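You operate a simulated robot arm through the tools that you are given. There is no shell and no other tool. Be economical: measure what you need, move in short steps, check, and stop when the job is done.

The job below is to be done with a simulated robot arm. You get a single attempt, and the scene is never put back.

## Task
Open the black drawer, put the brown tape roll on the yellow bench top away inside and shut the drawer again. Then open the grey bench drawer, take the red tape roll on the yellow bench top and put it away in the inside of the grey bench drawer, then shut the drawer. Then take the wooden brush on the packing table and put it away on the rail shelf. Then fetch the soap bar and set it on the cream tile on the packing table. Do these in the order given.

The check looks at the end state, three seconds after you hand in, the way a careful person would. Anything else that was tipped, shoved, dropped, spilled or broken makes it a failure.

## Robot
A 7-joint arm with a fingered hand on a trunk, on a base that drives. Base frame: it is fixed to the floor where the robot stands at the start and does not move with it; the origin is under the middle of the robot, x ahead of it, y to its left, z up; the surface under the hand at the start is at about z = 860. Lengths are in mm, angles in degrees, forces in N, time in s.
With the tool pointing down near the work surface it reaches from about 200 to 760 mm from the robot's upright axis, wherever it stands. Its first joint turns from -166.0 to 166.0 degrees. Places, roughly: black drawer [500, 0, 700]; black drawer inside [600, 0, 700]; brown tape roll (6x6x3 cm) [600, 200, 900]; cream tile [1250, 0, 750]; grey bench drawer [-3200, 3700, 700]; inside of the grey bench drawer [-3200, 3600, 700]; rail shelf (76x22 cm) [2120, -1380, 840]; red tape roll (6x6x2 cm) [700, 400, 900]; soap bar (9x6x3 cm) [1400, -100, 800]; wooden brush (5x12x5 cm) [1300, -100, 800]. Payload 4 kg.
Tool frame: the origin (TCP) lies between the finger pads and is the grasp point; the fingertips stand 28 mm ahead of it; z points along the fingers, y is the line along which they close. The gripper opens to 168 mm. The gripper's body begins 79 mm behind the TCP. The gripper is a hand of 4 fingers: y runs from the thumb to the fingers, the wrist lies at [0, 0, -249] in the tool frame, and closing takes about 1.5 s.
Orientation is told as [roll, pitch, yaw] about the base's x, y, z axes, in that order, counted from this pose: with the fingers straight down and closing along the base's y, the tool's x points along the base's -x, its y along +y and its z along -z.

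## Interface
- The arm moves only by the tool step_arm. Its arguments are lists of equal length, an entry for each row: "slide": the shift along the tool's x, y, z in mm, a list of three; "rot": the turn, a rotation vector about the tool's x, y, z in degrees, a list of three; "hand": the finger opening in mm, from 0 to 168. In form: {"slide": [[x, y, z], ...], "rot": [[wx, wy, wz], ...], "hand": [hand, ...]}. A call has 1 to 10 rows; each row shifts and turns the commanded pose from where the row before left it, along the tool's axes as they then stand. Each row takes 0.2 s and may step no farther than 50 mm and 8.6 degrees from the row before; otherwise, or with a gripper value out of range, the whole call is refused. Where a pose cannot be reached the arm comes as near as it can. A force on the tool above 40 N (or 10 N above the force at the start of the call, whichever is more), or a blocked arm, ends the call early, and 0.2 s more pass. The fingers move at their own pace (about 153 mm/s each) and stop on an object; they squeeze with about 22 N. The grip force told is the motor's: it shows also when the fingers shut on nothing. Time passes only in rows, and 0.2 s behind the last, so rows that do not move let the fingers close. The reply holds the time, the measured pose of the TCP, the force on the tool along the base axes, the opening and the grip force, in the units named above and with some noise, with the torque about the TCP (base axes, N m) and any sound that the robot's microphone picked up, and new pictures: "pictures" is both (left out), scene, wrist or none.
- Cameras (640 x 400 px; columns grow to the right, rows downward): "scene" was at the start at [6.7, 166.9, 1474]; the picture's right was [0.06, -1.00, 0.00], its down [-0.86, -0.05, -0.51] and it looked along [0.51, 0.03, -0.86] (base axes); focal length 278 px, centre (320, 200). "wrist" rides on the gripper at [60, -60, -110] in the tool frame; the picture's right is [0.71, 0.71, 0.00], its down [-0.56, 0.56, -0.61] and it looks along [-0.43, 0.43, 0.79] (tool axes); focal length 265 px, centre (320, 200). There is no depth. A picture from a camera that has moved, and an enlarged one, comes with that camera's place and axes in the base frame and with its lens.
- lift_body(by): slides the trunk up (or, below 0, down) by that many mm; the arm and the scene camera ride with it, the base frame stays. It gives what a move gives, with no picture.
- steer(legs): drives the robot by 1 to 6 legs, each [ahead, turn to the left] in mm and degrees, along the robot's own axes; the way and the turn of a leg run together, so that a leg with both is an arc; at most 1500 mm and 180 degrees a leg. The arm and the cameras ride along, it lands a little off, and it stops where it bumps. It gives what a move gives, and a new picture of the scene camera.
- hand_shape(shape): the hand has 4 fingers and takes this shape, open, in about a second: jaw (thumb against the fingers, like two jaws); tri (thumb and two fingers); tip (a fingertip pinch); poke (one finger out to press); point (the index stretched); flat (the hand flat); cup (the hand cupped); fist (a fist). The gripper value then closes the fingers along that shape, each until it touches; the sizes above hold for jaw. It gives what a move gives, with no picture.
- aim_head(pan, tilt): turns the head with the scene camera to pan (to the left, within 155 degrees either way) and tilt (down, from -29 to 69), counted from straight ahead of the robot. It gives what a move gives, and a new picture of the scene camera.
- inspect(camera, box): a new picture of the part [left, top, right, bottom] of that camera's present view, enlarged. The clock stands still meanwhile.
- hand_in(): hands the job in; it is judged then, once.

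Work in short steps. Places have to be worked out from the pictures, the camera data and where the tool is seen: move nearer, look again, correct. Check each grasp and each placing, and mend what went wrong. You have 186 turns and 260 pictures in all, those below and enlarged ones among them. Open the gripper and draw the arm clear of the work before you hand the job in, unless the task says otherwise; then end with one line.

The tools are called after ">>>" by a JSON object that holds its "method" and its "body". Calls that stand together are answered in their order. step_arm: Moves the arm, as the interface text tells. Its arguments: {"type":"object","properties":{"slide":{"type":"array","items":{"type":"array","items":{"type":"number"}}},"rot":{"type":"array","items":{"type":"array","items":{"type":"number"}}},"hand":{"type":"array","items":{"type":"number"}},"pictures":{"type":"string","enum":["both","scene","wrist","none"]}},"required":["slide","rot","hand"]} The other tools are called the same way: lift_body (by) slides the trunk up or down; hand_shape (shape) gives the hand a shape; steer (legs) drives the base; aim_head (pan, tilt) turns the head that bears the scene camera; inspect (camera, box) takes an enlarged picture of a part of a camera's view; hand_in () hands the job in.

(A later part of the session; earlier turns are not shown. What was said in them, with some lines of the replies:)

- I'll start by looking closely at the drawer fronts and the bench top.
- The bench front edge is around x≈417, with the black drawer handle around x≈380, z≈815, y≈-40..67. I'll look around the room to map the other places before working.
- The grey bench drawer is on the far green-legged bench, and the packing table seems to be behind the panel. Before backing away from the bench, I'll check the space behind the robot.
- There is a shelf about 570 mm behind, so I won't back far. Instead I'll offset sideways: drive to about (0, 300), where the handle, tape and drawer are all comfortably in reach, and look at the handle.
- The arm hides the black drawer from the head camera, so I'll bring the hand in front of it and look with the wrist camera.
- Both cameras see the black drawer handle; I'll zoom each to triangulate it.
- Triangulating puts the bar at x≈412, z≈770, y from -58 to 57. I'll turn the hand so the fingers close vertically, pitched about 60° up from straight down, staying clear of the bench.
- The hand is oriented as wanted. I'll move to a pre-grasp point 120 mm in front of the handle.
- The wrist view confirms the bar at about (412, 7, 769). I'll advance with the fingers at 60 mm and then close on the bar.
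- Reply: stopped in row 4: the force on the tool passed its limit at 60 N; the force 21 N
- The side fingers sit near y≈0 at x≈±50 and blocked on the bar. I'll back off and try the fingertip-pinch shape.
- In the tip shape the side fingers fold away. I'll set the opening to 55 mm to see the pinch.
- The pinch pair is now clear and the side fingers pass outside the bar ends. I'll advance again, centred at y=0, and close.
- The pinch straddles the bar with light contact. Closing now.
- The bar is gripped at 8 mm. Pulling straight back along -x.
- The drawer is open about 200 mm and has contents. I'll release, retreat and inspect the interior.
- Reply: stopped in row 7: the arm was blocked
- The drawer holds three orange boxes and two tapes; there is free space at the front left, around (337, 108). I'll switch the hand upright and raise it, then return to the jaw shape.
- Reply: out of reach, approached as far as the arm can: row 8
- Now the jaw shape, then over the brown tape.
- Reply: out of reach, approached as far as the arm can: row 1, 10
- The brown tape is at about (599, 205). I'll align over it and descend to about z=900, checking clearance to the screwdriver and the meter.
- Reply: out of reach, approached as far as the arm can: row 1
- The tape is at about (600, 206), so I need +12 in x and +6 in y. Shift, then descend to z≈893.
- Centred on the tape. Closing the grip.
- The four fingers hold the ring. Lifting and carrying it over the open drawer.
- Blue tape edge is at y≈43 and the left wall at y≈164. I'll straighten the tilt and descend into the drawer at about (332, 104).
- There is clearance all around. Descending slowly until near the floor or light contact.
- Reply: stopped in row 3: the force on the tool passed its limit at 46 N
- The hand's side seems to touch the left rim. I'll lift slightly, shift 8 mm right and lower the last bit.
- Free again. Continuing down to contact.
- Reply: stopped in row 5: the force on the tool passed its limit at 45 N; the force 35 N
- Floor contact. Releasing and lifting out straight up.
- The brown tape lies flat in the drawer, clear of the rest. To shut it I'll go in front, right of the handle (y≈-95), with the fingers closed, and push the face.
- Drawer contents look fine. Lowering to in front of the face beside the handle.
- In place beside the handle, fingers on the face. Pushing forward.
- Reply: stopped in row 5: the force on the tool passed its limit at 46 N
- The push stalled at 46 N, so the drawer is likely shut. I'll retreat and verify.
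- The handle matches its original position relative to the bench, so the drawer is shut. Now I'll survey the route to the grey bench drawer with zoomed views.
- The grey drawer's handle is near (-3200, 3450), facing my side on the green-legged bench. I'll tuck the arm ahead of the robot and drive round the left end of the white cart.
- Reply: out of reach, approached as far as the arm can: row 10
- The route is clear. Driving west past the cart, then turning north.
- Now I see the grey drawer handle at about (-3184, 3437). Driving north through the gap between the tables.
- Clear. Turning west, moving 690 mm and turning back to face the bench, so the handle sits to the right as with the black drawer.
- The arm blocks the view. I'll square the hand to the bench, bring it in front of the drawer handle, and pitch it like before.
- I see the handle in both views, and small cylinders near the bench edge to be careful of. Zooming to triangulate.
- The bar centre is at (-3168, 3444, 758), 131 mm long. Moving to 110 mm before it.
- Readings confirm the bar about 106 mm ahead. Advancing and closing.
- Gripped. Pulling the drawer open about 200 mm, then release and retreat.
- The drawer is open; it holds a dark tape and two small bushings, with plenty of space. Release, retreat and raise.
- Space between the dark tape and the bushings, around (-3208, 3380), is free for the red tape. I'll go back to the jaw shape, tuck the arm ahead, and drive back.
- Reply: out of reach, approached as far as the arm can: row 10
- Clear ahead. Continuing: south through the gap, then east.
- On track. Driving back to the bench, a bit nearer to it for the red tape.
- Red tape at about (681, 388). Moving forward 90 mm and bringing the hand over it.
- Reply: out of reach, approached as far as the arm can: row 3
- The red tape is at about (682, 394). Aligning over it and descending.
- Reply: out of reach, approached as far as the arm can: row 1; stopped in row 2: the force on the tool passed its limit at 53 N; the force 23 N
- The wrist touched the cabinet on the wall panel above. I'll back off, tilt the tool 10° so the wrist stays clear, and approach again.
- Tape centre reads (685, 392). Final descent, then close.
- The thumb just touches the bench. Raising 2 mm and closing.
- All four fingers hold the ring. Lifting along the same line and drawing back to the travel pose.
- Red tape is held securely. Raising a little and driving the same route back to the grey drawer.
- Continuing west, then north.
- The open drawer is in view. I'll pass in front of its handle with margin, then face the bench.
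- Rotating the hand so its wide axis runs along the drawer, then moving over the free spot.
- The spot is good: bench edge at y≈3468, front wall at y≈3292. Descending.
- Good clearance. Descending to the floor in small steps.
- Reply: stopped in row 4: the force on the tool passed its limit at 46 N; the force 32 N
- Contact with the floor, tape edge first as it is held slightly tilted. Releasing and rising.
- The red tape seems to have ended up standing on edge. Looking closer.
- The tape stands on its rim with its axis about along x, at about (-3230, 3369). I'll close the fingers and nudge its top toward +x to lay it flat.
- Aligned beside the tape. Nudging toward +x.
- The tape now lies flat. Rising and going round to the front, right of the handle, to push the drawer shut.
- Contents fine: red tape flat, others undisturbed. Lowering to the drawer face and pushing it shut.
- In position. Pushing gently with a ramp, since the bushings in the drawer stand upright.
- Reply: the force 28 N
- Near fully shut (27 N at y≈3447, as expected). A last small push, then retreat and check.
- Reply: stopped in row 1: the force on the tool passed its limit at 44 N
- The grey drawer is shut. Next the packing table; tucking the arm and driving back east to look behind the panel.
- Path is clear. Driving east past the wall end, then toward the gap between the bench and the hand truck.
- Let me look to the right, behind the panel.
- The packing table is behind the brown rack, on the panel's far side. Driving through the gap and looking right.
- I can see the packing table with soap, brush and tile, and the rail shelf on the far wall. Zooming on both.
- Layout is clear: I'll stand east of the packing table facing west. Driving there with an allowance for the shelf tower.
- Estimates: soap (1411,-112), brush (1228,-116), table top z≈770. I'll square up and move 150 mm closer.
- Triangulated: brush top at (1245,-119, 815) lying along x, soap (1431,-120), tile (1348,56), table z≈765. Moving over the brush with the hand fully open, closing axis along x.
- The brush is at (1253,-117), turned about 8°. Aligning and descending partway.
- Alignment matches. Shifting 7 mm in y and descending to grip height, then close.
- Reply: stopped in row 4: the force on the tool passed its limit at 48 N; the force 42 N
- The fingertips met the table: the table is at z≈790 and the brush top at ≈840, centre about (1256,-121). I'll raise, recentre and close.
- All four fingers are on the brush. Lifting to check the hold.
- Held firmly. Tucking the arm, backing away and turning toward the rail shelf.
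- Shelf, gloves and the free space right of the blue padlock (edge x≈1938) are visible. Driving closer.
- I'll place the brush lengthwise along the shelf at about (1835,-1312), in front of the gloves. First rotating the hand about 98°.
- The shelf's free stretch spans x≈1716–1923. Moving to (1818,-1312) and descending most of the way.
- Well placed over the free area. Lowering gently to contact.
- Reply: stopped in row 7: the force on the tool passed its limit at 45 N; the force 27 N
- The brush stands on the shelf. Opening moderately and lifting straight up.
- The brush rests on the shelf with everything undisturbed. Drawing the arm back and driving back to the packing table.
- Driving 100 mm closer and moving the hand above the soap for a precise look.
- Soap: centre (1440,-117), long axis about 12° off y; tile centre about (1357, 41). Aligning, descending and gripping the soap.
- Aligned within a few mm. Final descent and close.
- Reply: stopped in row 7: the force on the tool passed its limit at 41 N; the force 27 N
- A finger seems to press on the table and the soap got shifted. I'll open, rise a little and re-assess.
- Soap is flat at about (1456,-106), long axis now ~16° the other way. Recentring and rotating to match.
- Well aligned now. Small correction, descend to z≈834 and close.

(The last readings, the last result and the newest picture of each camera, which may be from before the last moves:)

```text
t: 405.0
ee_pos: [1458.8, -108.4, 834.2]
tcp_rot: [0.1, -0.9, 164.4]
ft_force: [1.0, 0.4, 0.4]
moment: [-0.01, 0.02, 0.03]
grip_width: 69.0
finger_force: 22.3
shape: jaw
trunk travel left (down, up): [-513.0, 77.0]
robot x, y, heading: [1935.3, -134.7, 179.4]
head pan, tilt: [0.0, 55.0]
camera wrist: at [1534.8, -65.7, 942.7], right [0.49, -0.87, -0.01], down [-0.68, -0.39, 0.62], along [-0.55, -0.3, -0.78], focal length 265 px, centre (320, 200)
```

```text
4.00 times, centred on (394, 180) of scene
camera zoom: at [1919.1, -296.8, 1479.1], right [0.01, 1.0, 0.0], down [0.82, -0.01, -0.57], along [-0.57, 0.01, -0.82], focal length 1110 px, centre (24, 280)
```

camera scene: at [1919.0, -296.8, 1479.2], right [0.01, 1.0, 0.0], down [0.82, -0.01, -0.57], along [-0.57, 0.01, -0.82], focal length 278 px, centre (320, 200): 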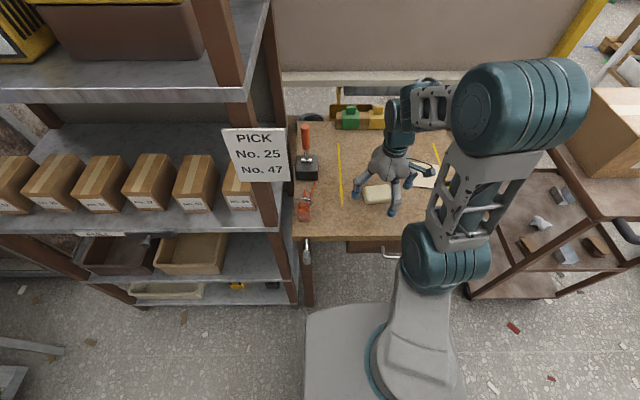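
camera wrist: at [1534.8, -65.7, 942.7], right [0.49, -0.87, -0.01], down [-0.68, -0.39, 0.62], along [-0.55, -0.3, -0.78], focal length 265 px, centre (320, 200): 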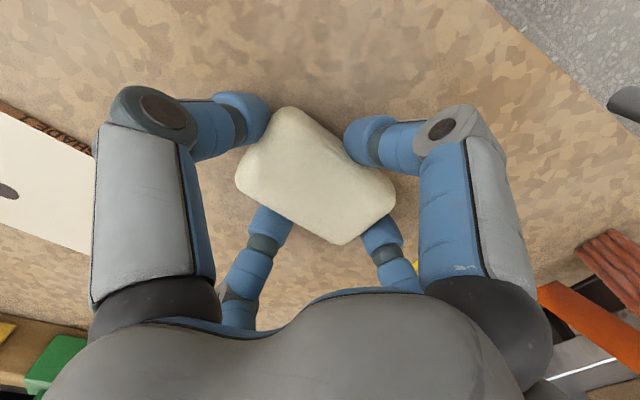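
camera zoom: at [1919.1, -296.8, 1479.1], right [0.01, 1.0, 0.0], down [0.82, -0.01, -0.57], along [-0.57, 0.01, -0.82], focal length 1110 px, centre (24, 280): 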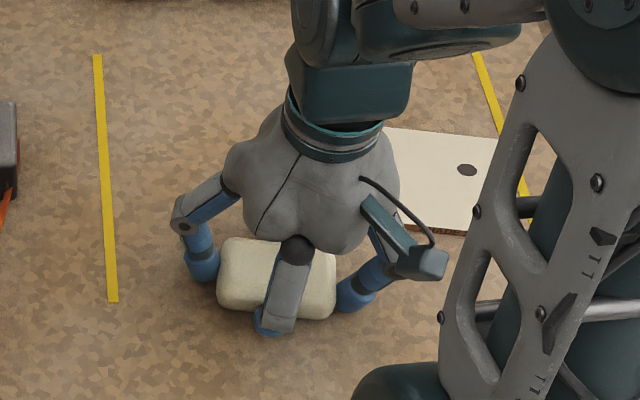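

The soap is gripped on all four sides. Lifting and moving toward the tile.

>>> {"method": "step_arm", "body": {"slide": [[0, 0, -20], [0, 0, -35], [0, 0, -35]], "rot": [[0, 0, 0], [0, 0, 0], [0, 0, 0]], "hand": [25, 25, 25], "pictures": "none"}}

>>> {"method": "inspect", "body": {"camera": "scene", "box": [330, 110, 458, 210]}}

>>> {"method": "inspect", "body": {"camera": "wrist", "box": [0, 0, 640, 400]}}

```text
t: 405.8
ee_pos: [1463.0, -108.6, 925.4]
tcp_rot: [0.2, -0.8, 164.4]
ft_force: [-0.2, 0.1, -0.6]
moment: [0.01, -0.01, 0.0]
grip_width: 68.9
finger_force: 21.7
shape: jaw
trunk travel left (down, up): [-513.0, 77.0]
robot x, y, heading: [1935.1, -135.0, 179.4]
head pan, tilt: [0.0, 55.0]
```

```text
4.00 times, centred on (394, 160) of scene
camera zoom: at [1919.3, -296.8, 1479.1], right [0.01, 1.0, 0.0], down [0.82, -0.01, -0.57], along [-0.57, 0.01, -0.82], focal length 1110 px, centre (24, 360)
```

zoom: 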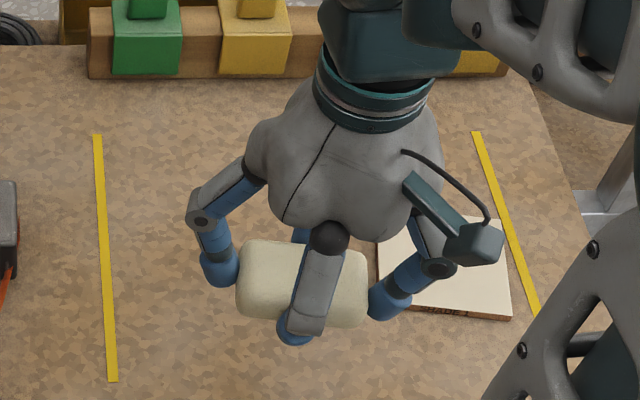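

```text
1.00 times, centred on (320, 200) of wrist (not enlarged: the box is as wide or as high as the picture)
camera zoom: at [1538.6, -66.6, 1034.0], right [0.49, -0.87, -0.01], down [-0.68, -0.39, 0.62], along [-0.55, -0.3, -0.78], focal length 265 px, centre (320, 200)
```

zoom: 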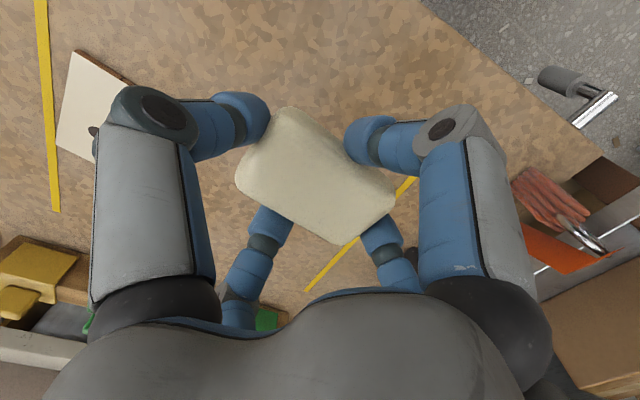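

Tile centre ≈ (1354, 48), turned ~10°, almost matching the soap. Carrying the soap above it.

>>> {"method": "step_arm", "body": {"slide": [[-29.4, -24.4, 0], [-29.4, -24.4, 0], [-29.4, -24.4, 0], [-29.4, -24.4, 0], [-29.4, -24.4, 0], [0, 0, 0]], "rot": [[0, 0, 0], [0, 0, 0], [0, 0, 0], [0, 0, 0], [0, 0, 0], [0, 0, -5.4]], "hand": [25, 25, 25, 25, 25, 25]}}

>>> {"method": "inspect", "body": {"camera": "scene", "box": [340, 100, 500, 200]}}

```text
t: 407.2
ee_pos: [1352.5, 49.3, 926.0]
tcp_rot: [0.1, -0.8, 169.8]
ft_force: [0.2, 0.9, -1.1]
moment: [-0.02, -0.05, 0.01]
grip_width: 68.8
finger_force: 21.5
shape: jaw
trunk travel left (down, up): [-513.0, 77.0]
robot x, y, heading: [1938.2, -131.3, 179.4]
head pan, tilt: [0.0, 55.0]
camera scene: at [1919.0, -296.5, 1479.2], right [0.01, 1.0, 0.0], down [0.82, -0.01, -0.57], along [-0.57, 0.01, -0.82], focal length 278 px, centre (320, 200)
camera wrist: at [1424.1, 97.9, 1034.6], right [0.57, -0.82, -0.01], down [-0.64, -0.45, 0.62], along [-0.52, -0.35, -0.78], focal length 265 px, centre (320, 200)
```

scene: 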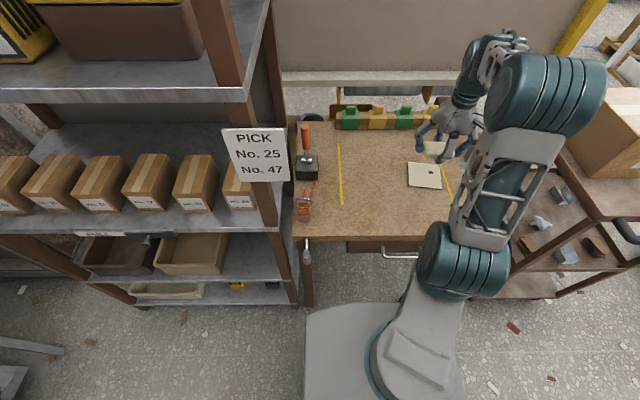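
wrist: 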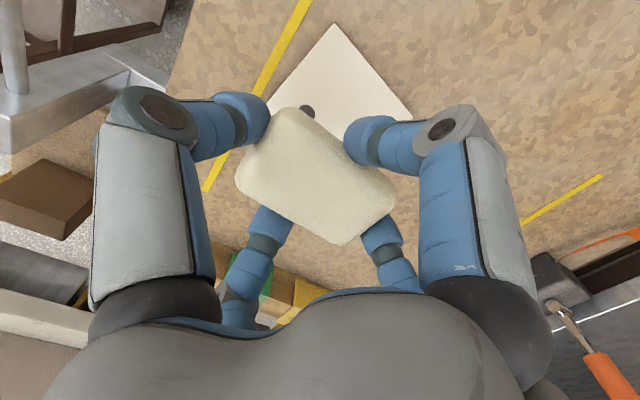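

```text
4.00 times, centred on (420, 150) of scene
camera zoom: at [1919.0, -296.5, 1479.2], right [0.01, 1.0, 0.0], down [0.82, -0.01, -0.57], along [-0.57, 0.01, -0.82], focal length 1110 px, centre (-80, 400)
```

zoom: 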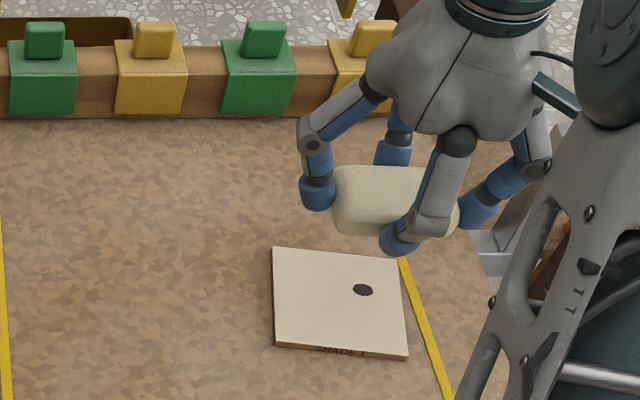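

The tile's corners give its centre at (1352, 46), right below the soap. Lowering gently.

>>> {"method": "step_arm", "body": {"slide": [[0, 3, 30], [0, 0, 30], [0, 0, 10], [0, 0, 5], [0, 0, 4], [0, 0, 4], [0, 0, 4]], "rot": [[0, 0, 0], [0, 0, 0], [0, 0, 0], [0, 0, 0], [0, 0, 0], [0, 0, 0], [0, 0, 0]], "hand": [25, 25, 25, 25, 25, 25, 25], "pictures": "wrist"}}

>>> {"method": "inspect", "body": {"camera": "scene", "box": [340, 100, 500, 200]}}

```text
t: 408.8
ee_pos: [1350.1, 47.0, 841.6]
tcp_rot: [0.1, -1.1, 169.8]
ft_force: [1.3, 0.5, 17.7]
moment: [-0.02, -0.02, 0.03]
grip_width: 69.1
finger_force: 21.3
shape: jaw
trunk travel left (down, up): [-513.0, 77.0]
robot x, y, heading: [1933.4, -132.1, 179.4]
head pan, tilt: [0.0, 55.0]
camera wrist: at [1421.4, 94.7, 949.3], right [0.57, -0.82, -0.01], down [-0.64, -0.45, 0.63], along [-0.52, -0.35, -0.78], focal length 265 px, centre (320, 200)
```

wrist: 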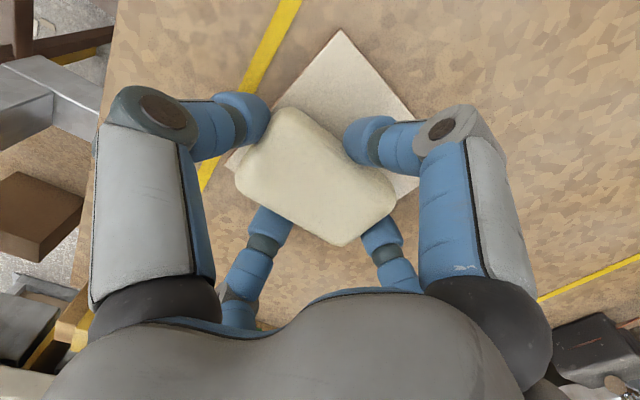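

```text
4.00 times, centred on (420, 150) of scene
camera zoom: at [1920.8, -297.1, 1479.5], right [0.01, 1.0, 0.0], down [0.82, -0.01, -0.57], along [-0.57, 0.01, -0.82], focal length 1110 px, centre (-80, 400)
```

zoom: 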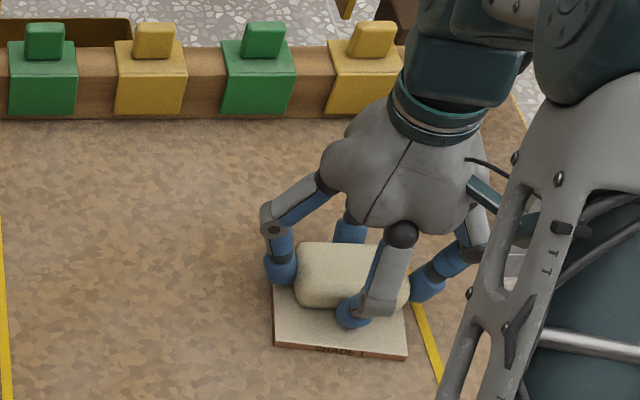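

Contact at 18 N, but the soap sits about 12 mm toward the back of the tile. Lifting slightly, shifting +12 mm in x and setting it down.

>>> {"method": "step_arm", "body": {"slide": [[0, 0, -8], [12, -2, 0], [0, 0, 5], [0, 0, 3]], "rot": [[0, 0, 0], [0, 0, 0], [0, 0, 0], [0, 0, 0]], "hand": [25, 25, 25, 25], "pictures": "wrist"}}

>>> {"method": "inspect", "body": {"camera": "scene", "box": [340, 100, 500, 200]}}

```text
t: 409.8
ee_pos: [1360.9, 45.2, 841.0]
tcp_rot: [0.2, -1.1, 169.9]
ft_force: [3.9, -2.0, 26.4]
moment: [-0.05, -0.08, 0.0]
grip_width: 69.4
finger_force: 21.9
shape: jaw
trunk travel left (down, up): [-513.0, 77.0]
robot x, y, heading: [1937.6, -135.1, 179.5]
head pan, tilt: [0.0, 55.0]
camera wrist: at [1433.5, 94.1, 949.0], right [0.57, -0.82, -0.01], down [-0.64, -0.45, 0.63], along [-0.52, -0.35, -0.78], focal length 265 px, centre (320, 200)
```

wrist: 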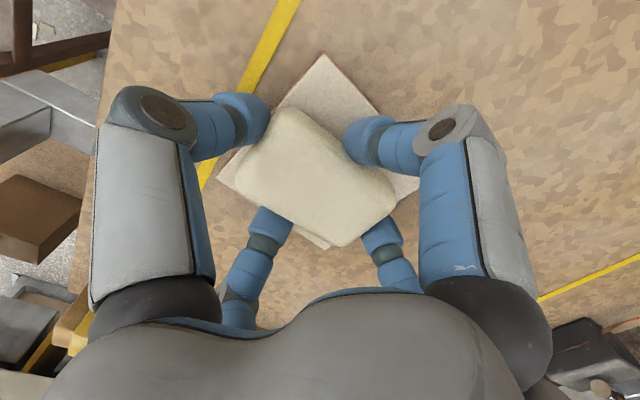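

```text
4.00 times, centred on (420, 150) of scene
camera zoom: at [1922.0, -297.7, 1479.6], right [0.01, 1.0, 0.0], down [0.82, -0.01, -0.58], along [-0.58, 0.01, -0.82], focal length 1110 px, centre (-80, 400)
```

zoom: 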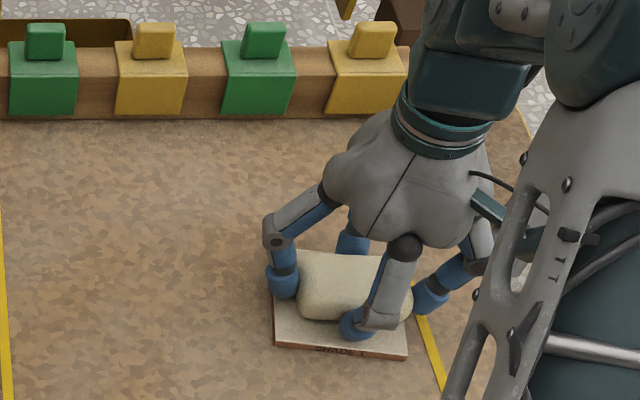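

Well centred on the tile. Releasing and lifting away.

>>> {"method": "step_arm", "body": {"slide": [[0, 0, -1], [0, 0, 0], [0, 0, 0], [0, 0, -15], [0, 0, -30], [0, 0, -45], [0, 0, -45], [0, 0, -45]], "rot": [[0, 0, 0], [0, 0, 0], [0, 0, 0], [0, 0, 0], [0, 0, 0], [0, 0, 0], [0, 0, 0], [0, 0, 0]], "hand": [95, 115, 115, 115, 115, 115, 115, 115]}}

>>> {"method": "inspect", "body": {"camera": "scene", "box": [340, 100, 500, 200]}}

```text
t: 411.6
ee_pos: [1365.9, 48.2, 1019.3]
tcp_rot: [0.1, -0.8, 169.9]
ft_force: [-0.6, 0.9, 0.5]
moment: [0.03, 0.02, -0.02]
grip_width: 114.6
finger_force: 0.1
shape: jaw
trunk travel left (down, up): [-513.0, 77.0]
robot x, y, heading: [1933.2, -132.3, 179.4]
head pan, tilt: [0.0, 55.0]
camera scene: at [1919.3, -296.8, 1479.1], right [0.01, 1.0, 0.0], down [0.82, -0.01, -0.57], along [-0.57, 0.01, -0.82], focal length 278 px, centre (320, 200)
camera wrist: at [1438.3, 95.3, 1127.9], right [0.57, -0.82, -0.01], down [-0.64, -0.45, 0.62], along [-0.52, -0.35, -0.78], focal length 265 px, centre (320, 200)
```

scene: 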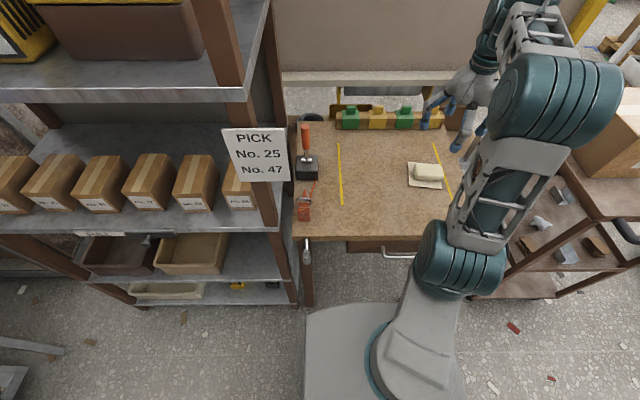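
wrist: 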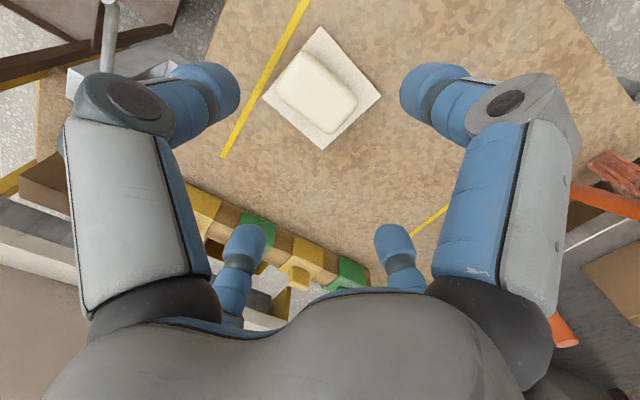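

```text
4.00 times, centred on (420, 150) of scene
camera zoom: at [1919.3, -296.8, 1479.1], right [0.01, 1.0, 0.0], down [0.82, -0.01, -0.57], along [-0.57, 0.01, -0.82], focal length 1110 px, centre (-80, 400)
```

zoom: 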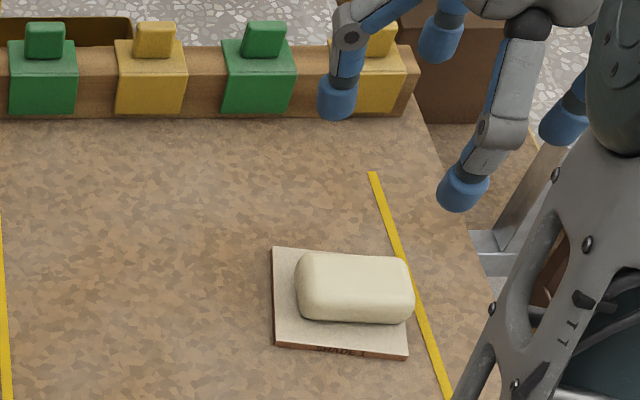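

The soap rests flat on the tile and the brush and both drawers were checked. Drawing the arm clear of the table.

>>> {"method": "step_arm", "body": {"slide": [[40, 20, -10], [45, 20, -10], [45, 20, -5], [45, 20, 0]], "rot": [[0, 0, 0], [0, 0, 0], [0, 0, 0], [0, 0, 0]], "hand": [115, 115, 115, 115], "pictures": "none"}}

>>> {"method": "steer", "body": {"legs": [[-200, 0]]}}

```text
refused: row 2 steps farther than a row can; nothing moved
```

```text
t: 413.2
ee_pos: [1570.0, 43.9, 1018.2]
tcp_rot: [0.1, -0.9, 169.9]
ft_force: [0.1, -0.2, -0.2]
moment: [0.03, 0.01, -0.04]
grip_width: 114.5
finger_force: 0.1
shape: jaw
trunk travel left (down, up): [-513.0, 77.0]
robot x, y, heading: [2138.8, -130.0, 179.3]
head pan, tilt: [0.0, 55.0]
camera scene: at [2123.4, -298.8, 1479.1], right [0.01, 1.0, 0.0], down [0.82, -0.01, -0.57], along [-0.57, 0.01, -0.82], focal length 278 px, centre (320, 200)
```

scene: 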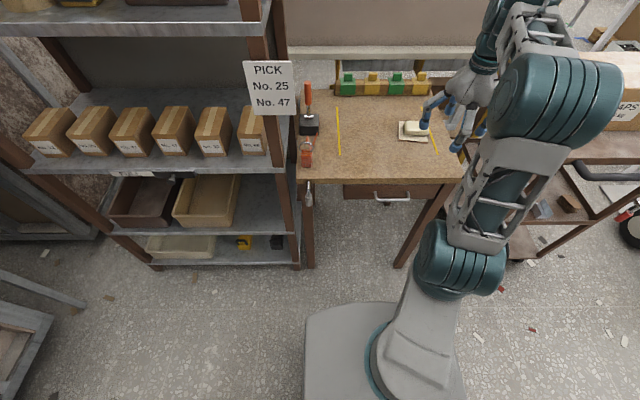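

The robot has backed off and the arm is clear above everything, with the gripper open. Handing in.

>>> {"method": "hand_in", "body": {}}

```text
The job is handed in.
```

All four jobs were done in the order given, and I handed the job in: the brown tape is in the shut black drawer, the red tape in the shut grey bench drawer, the brush on the rail shelf, and the soap on the cream tile.
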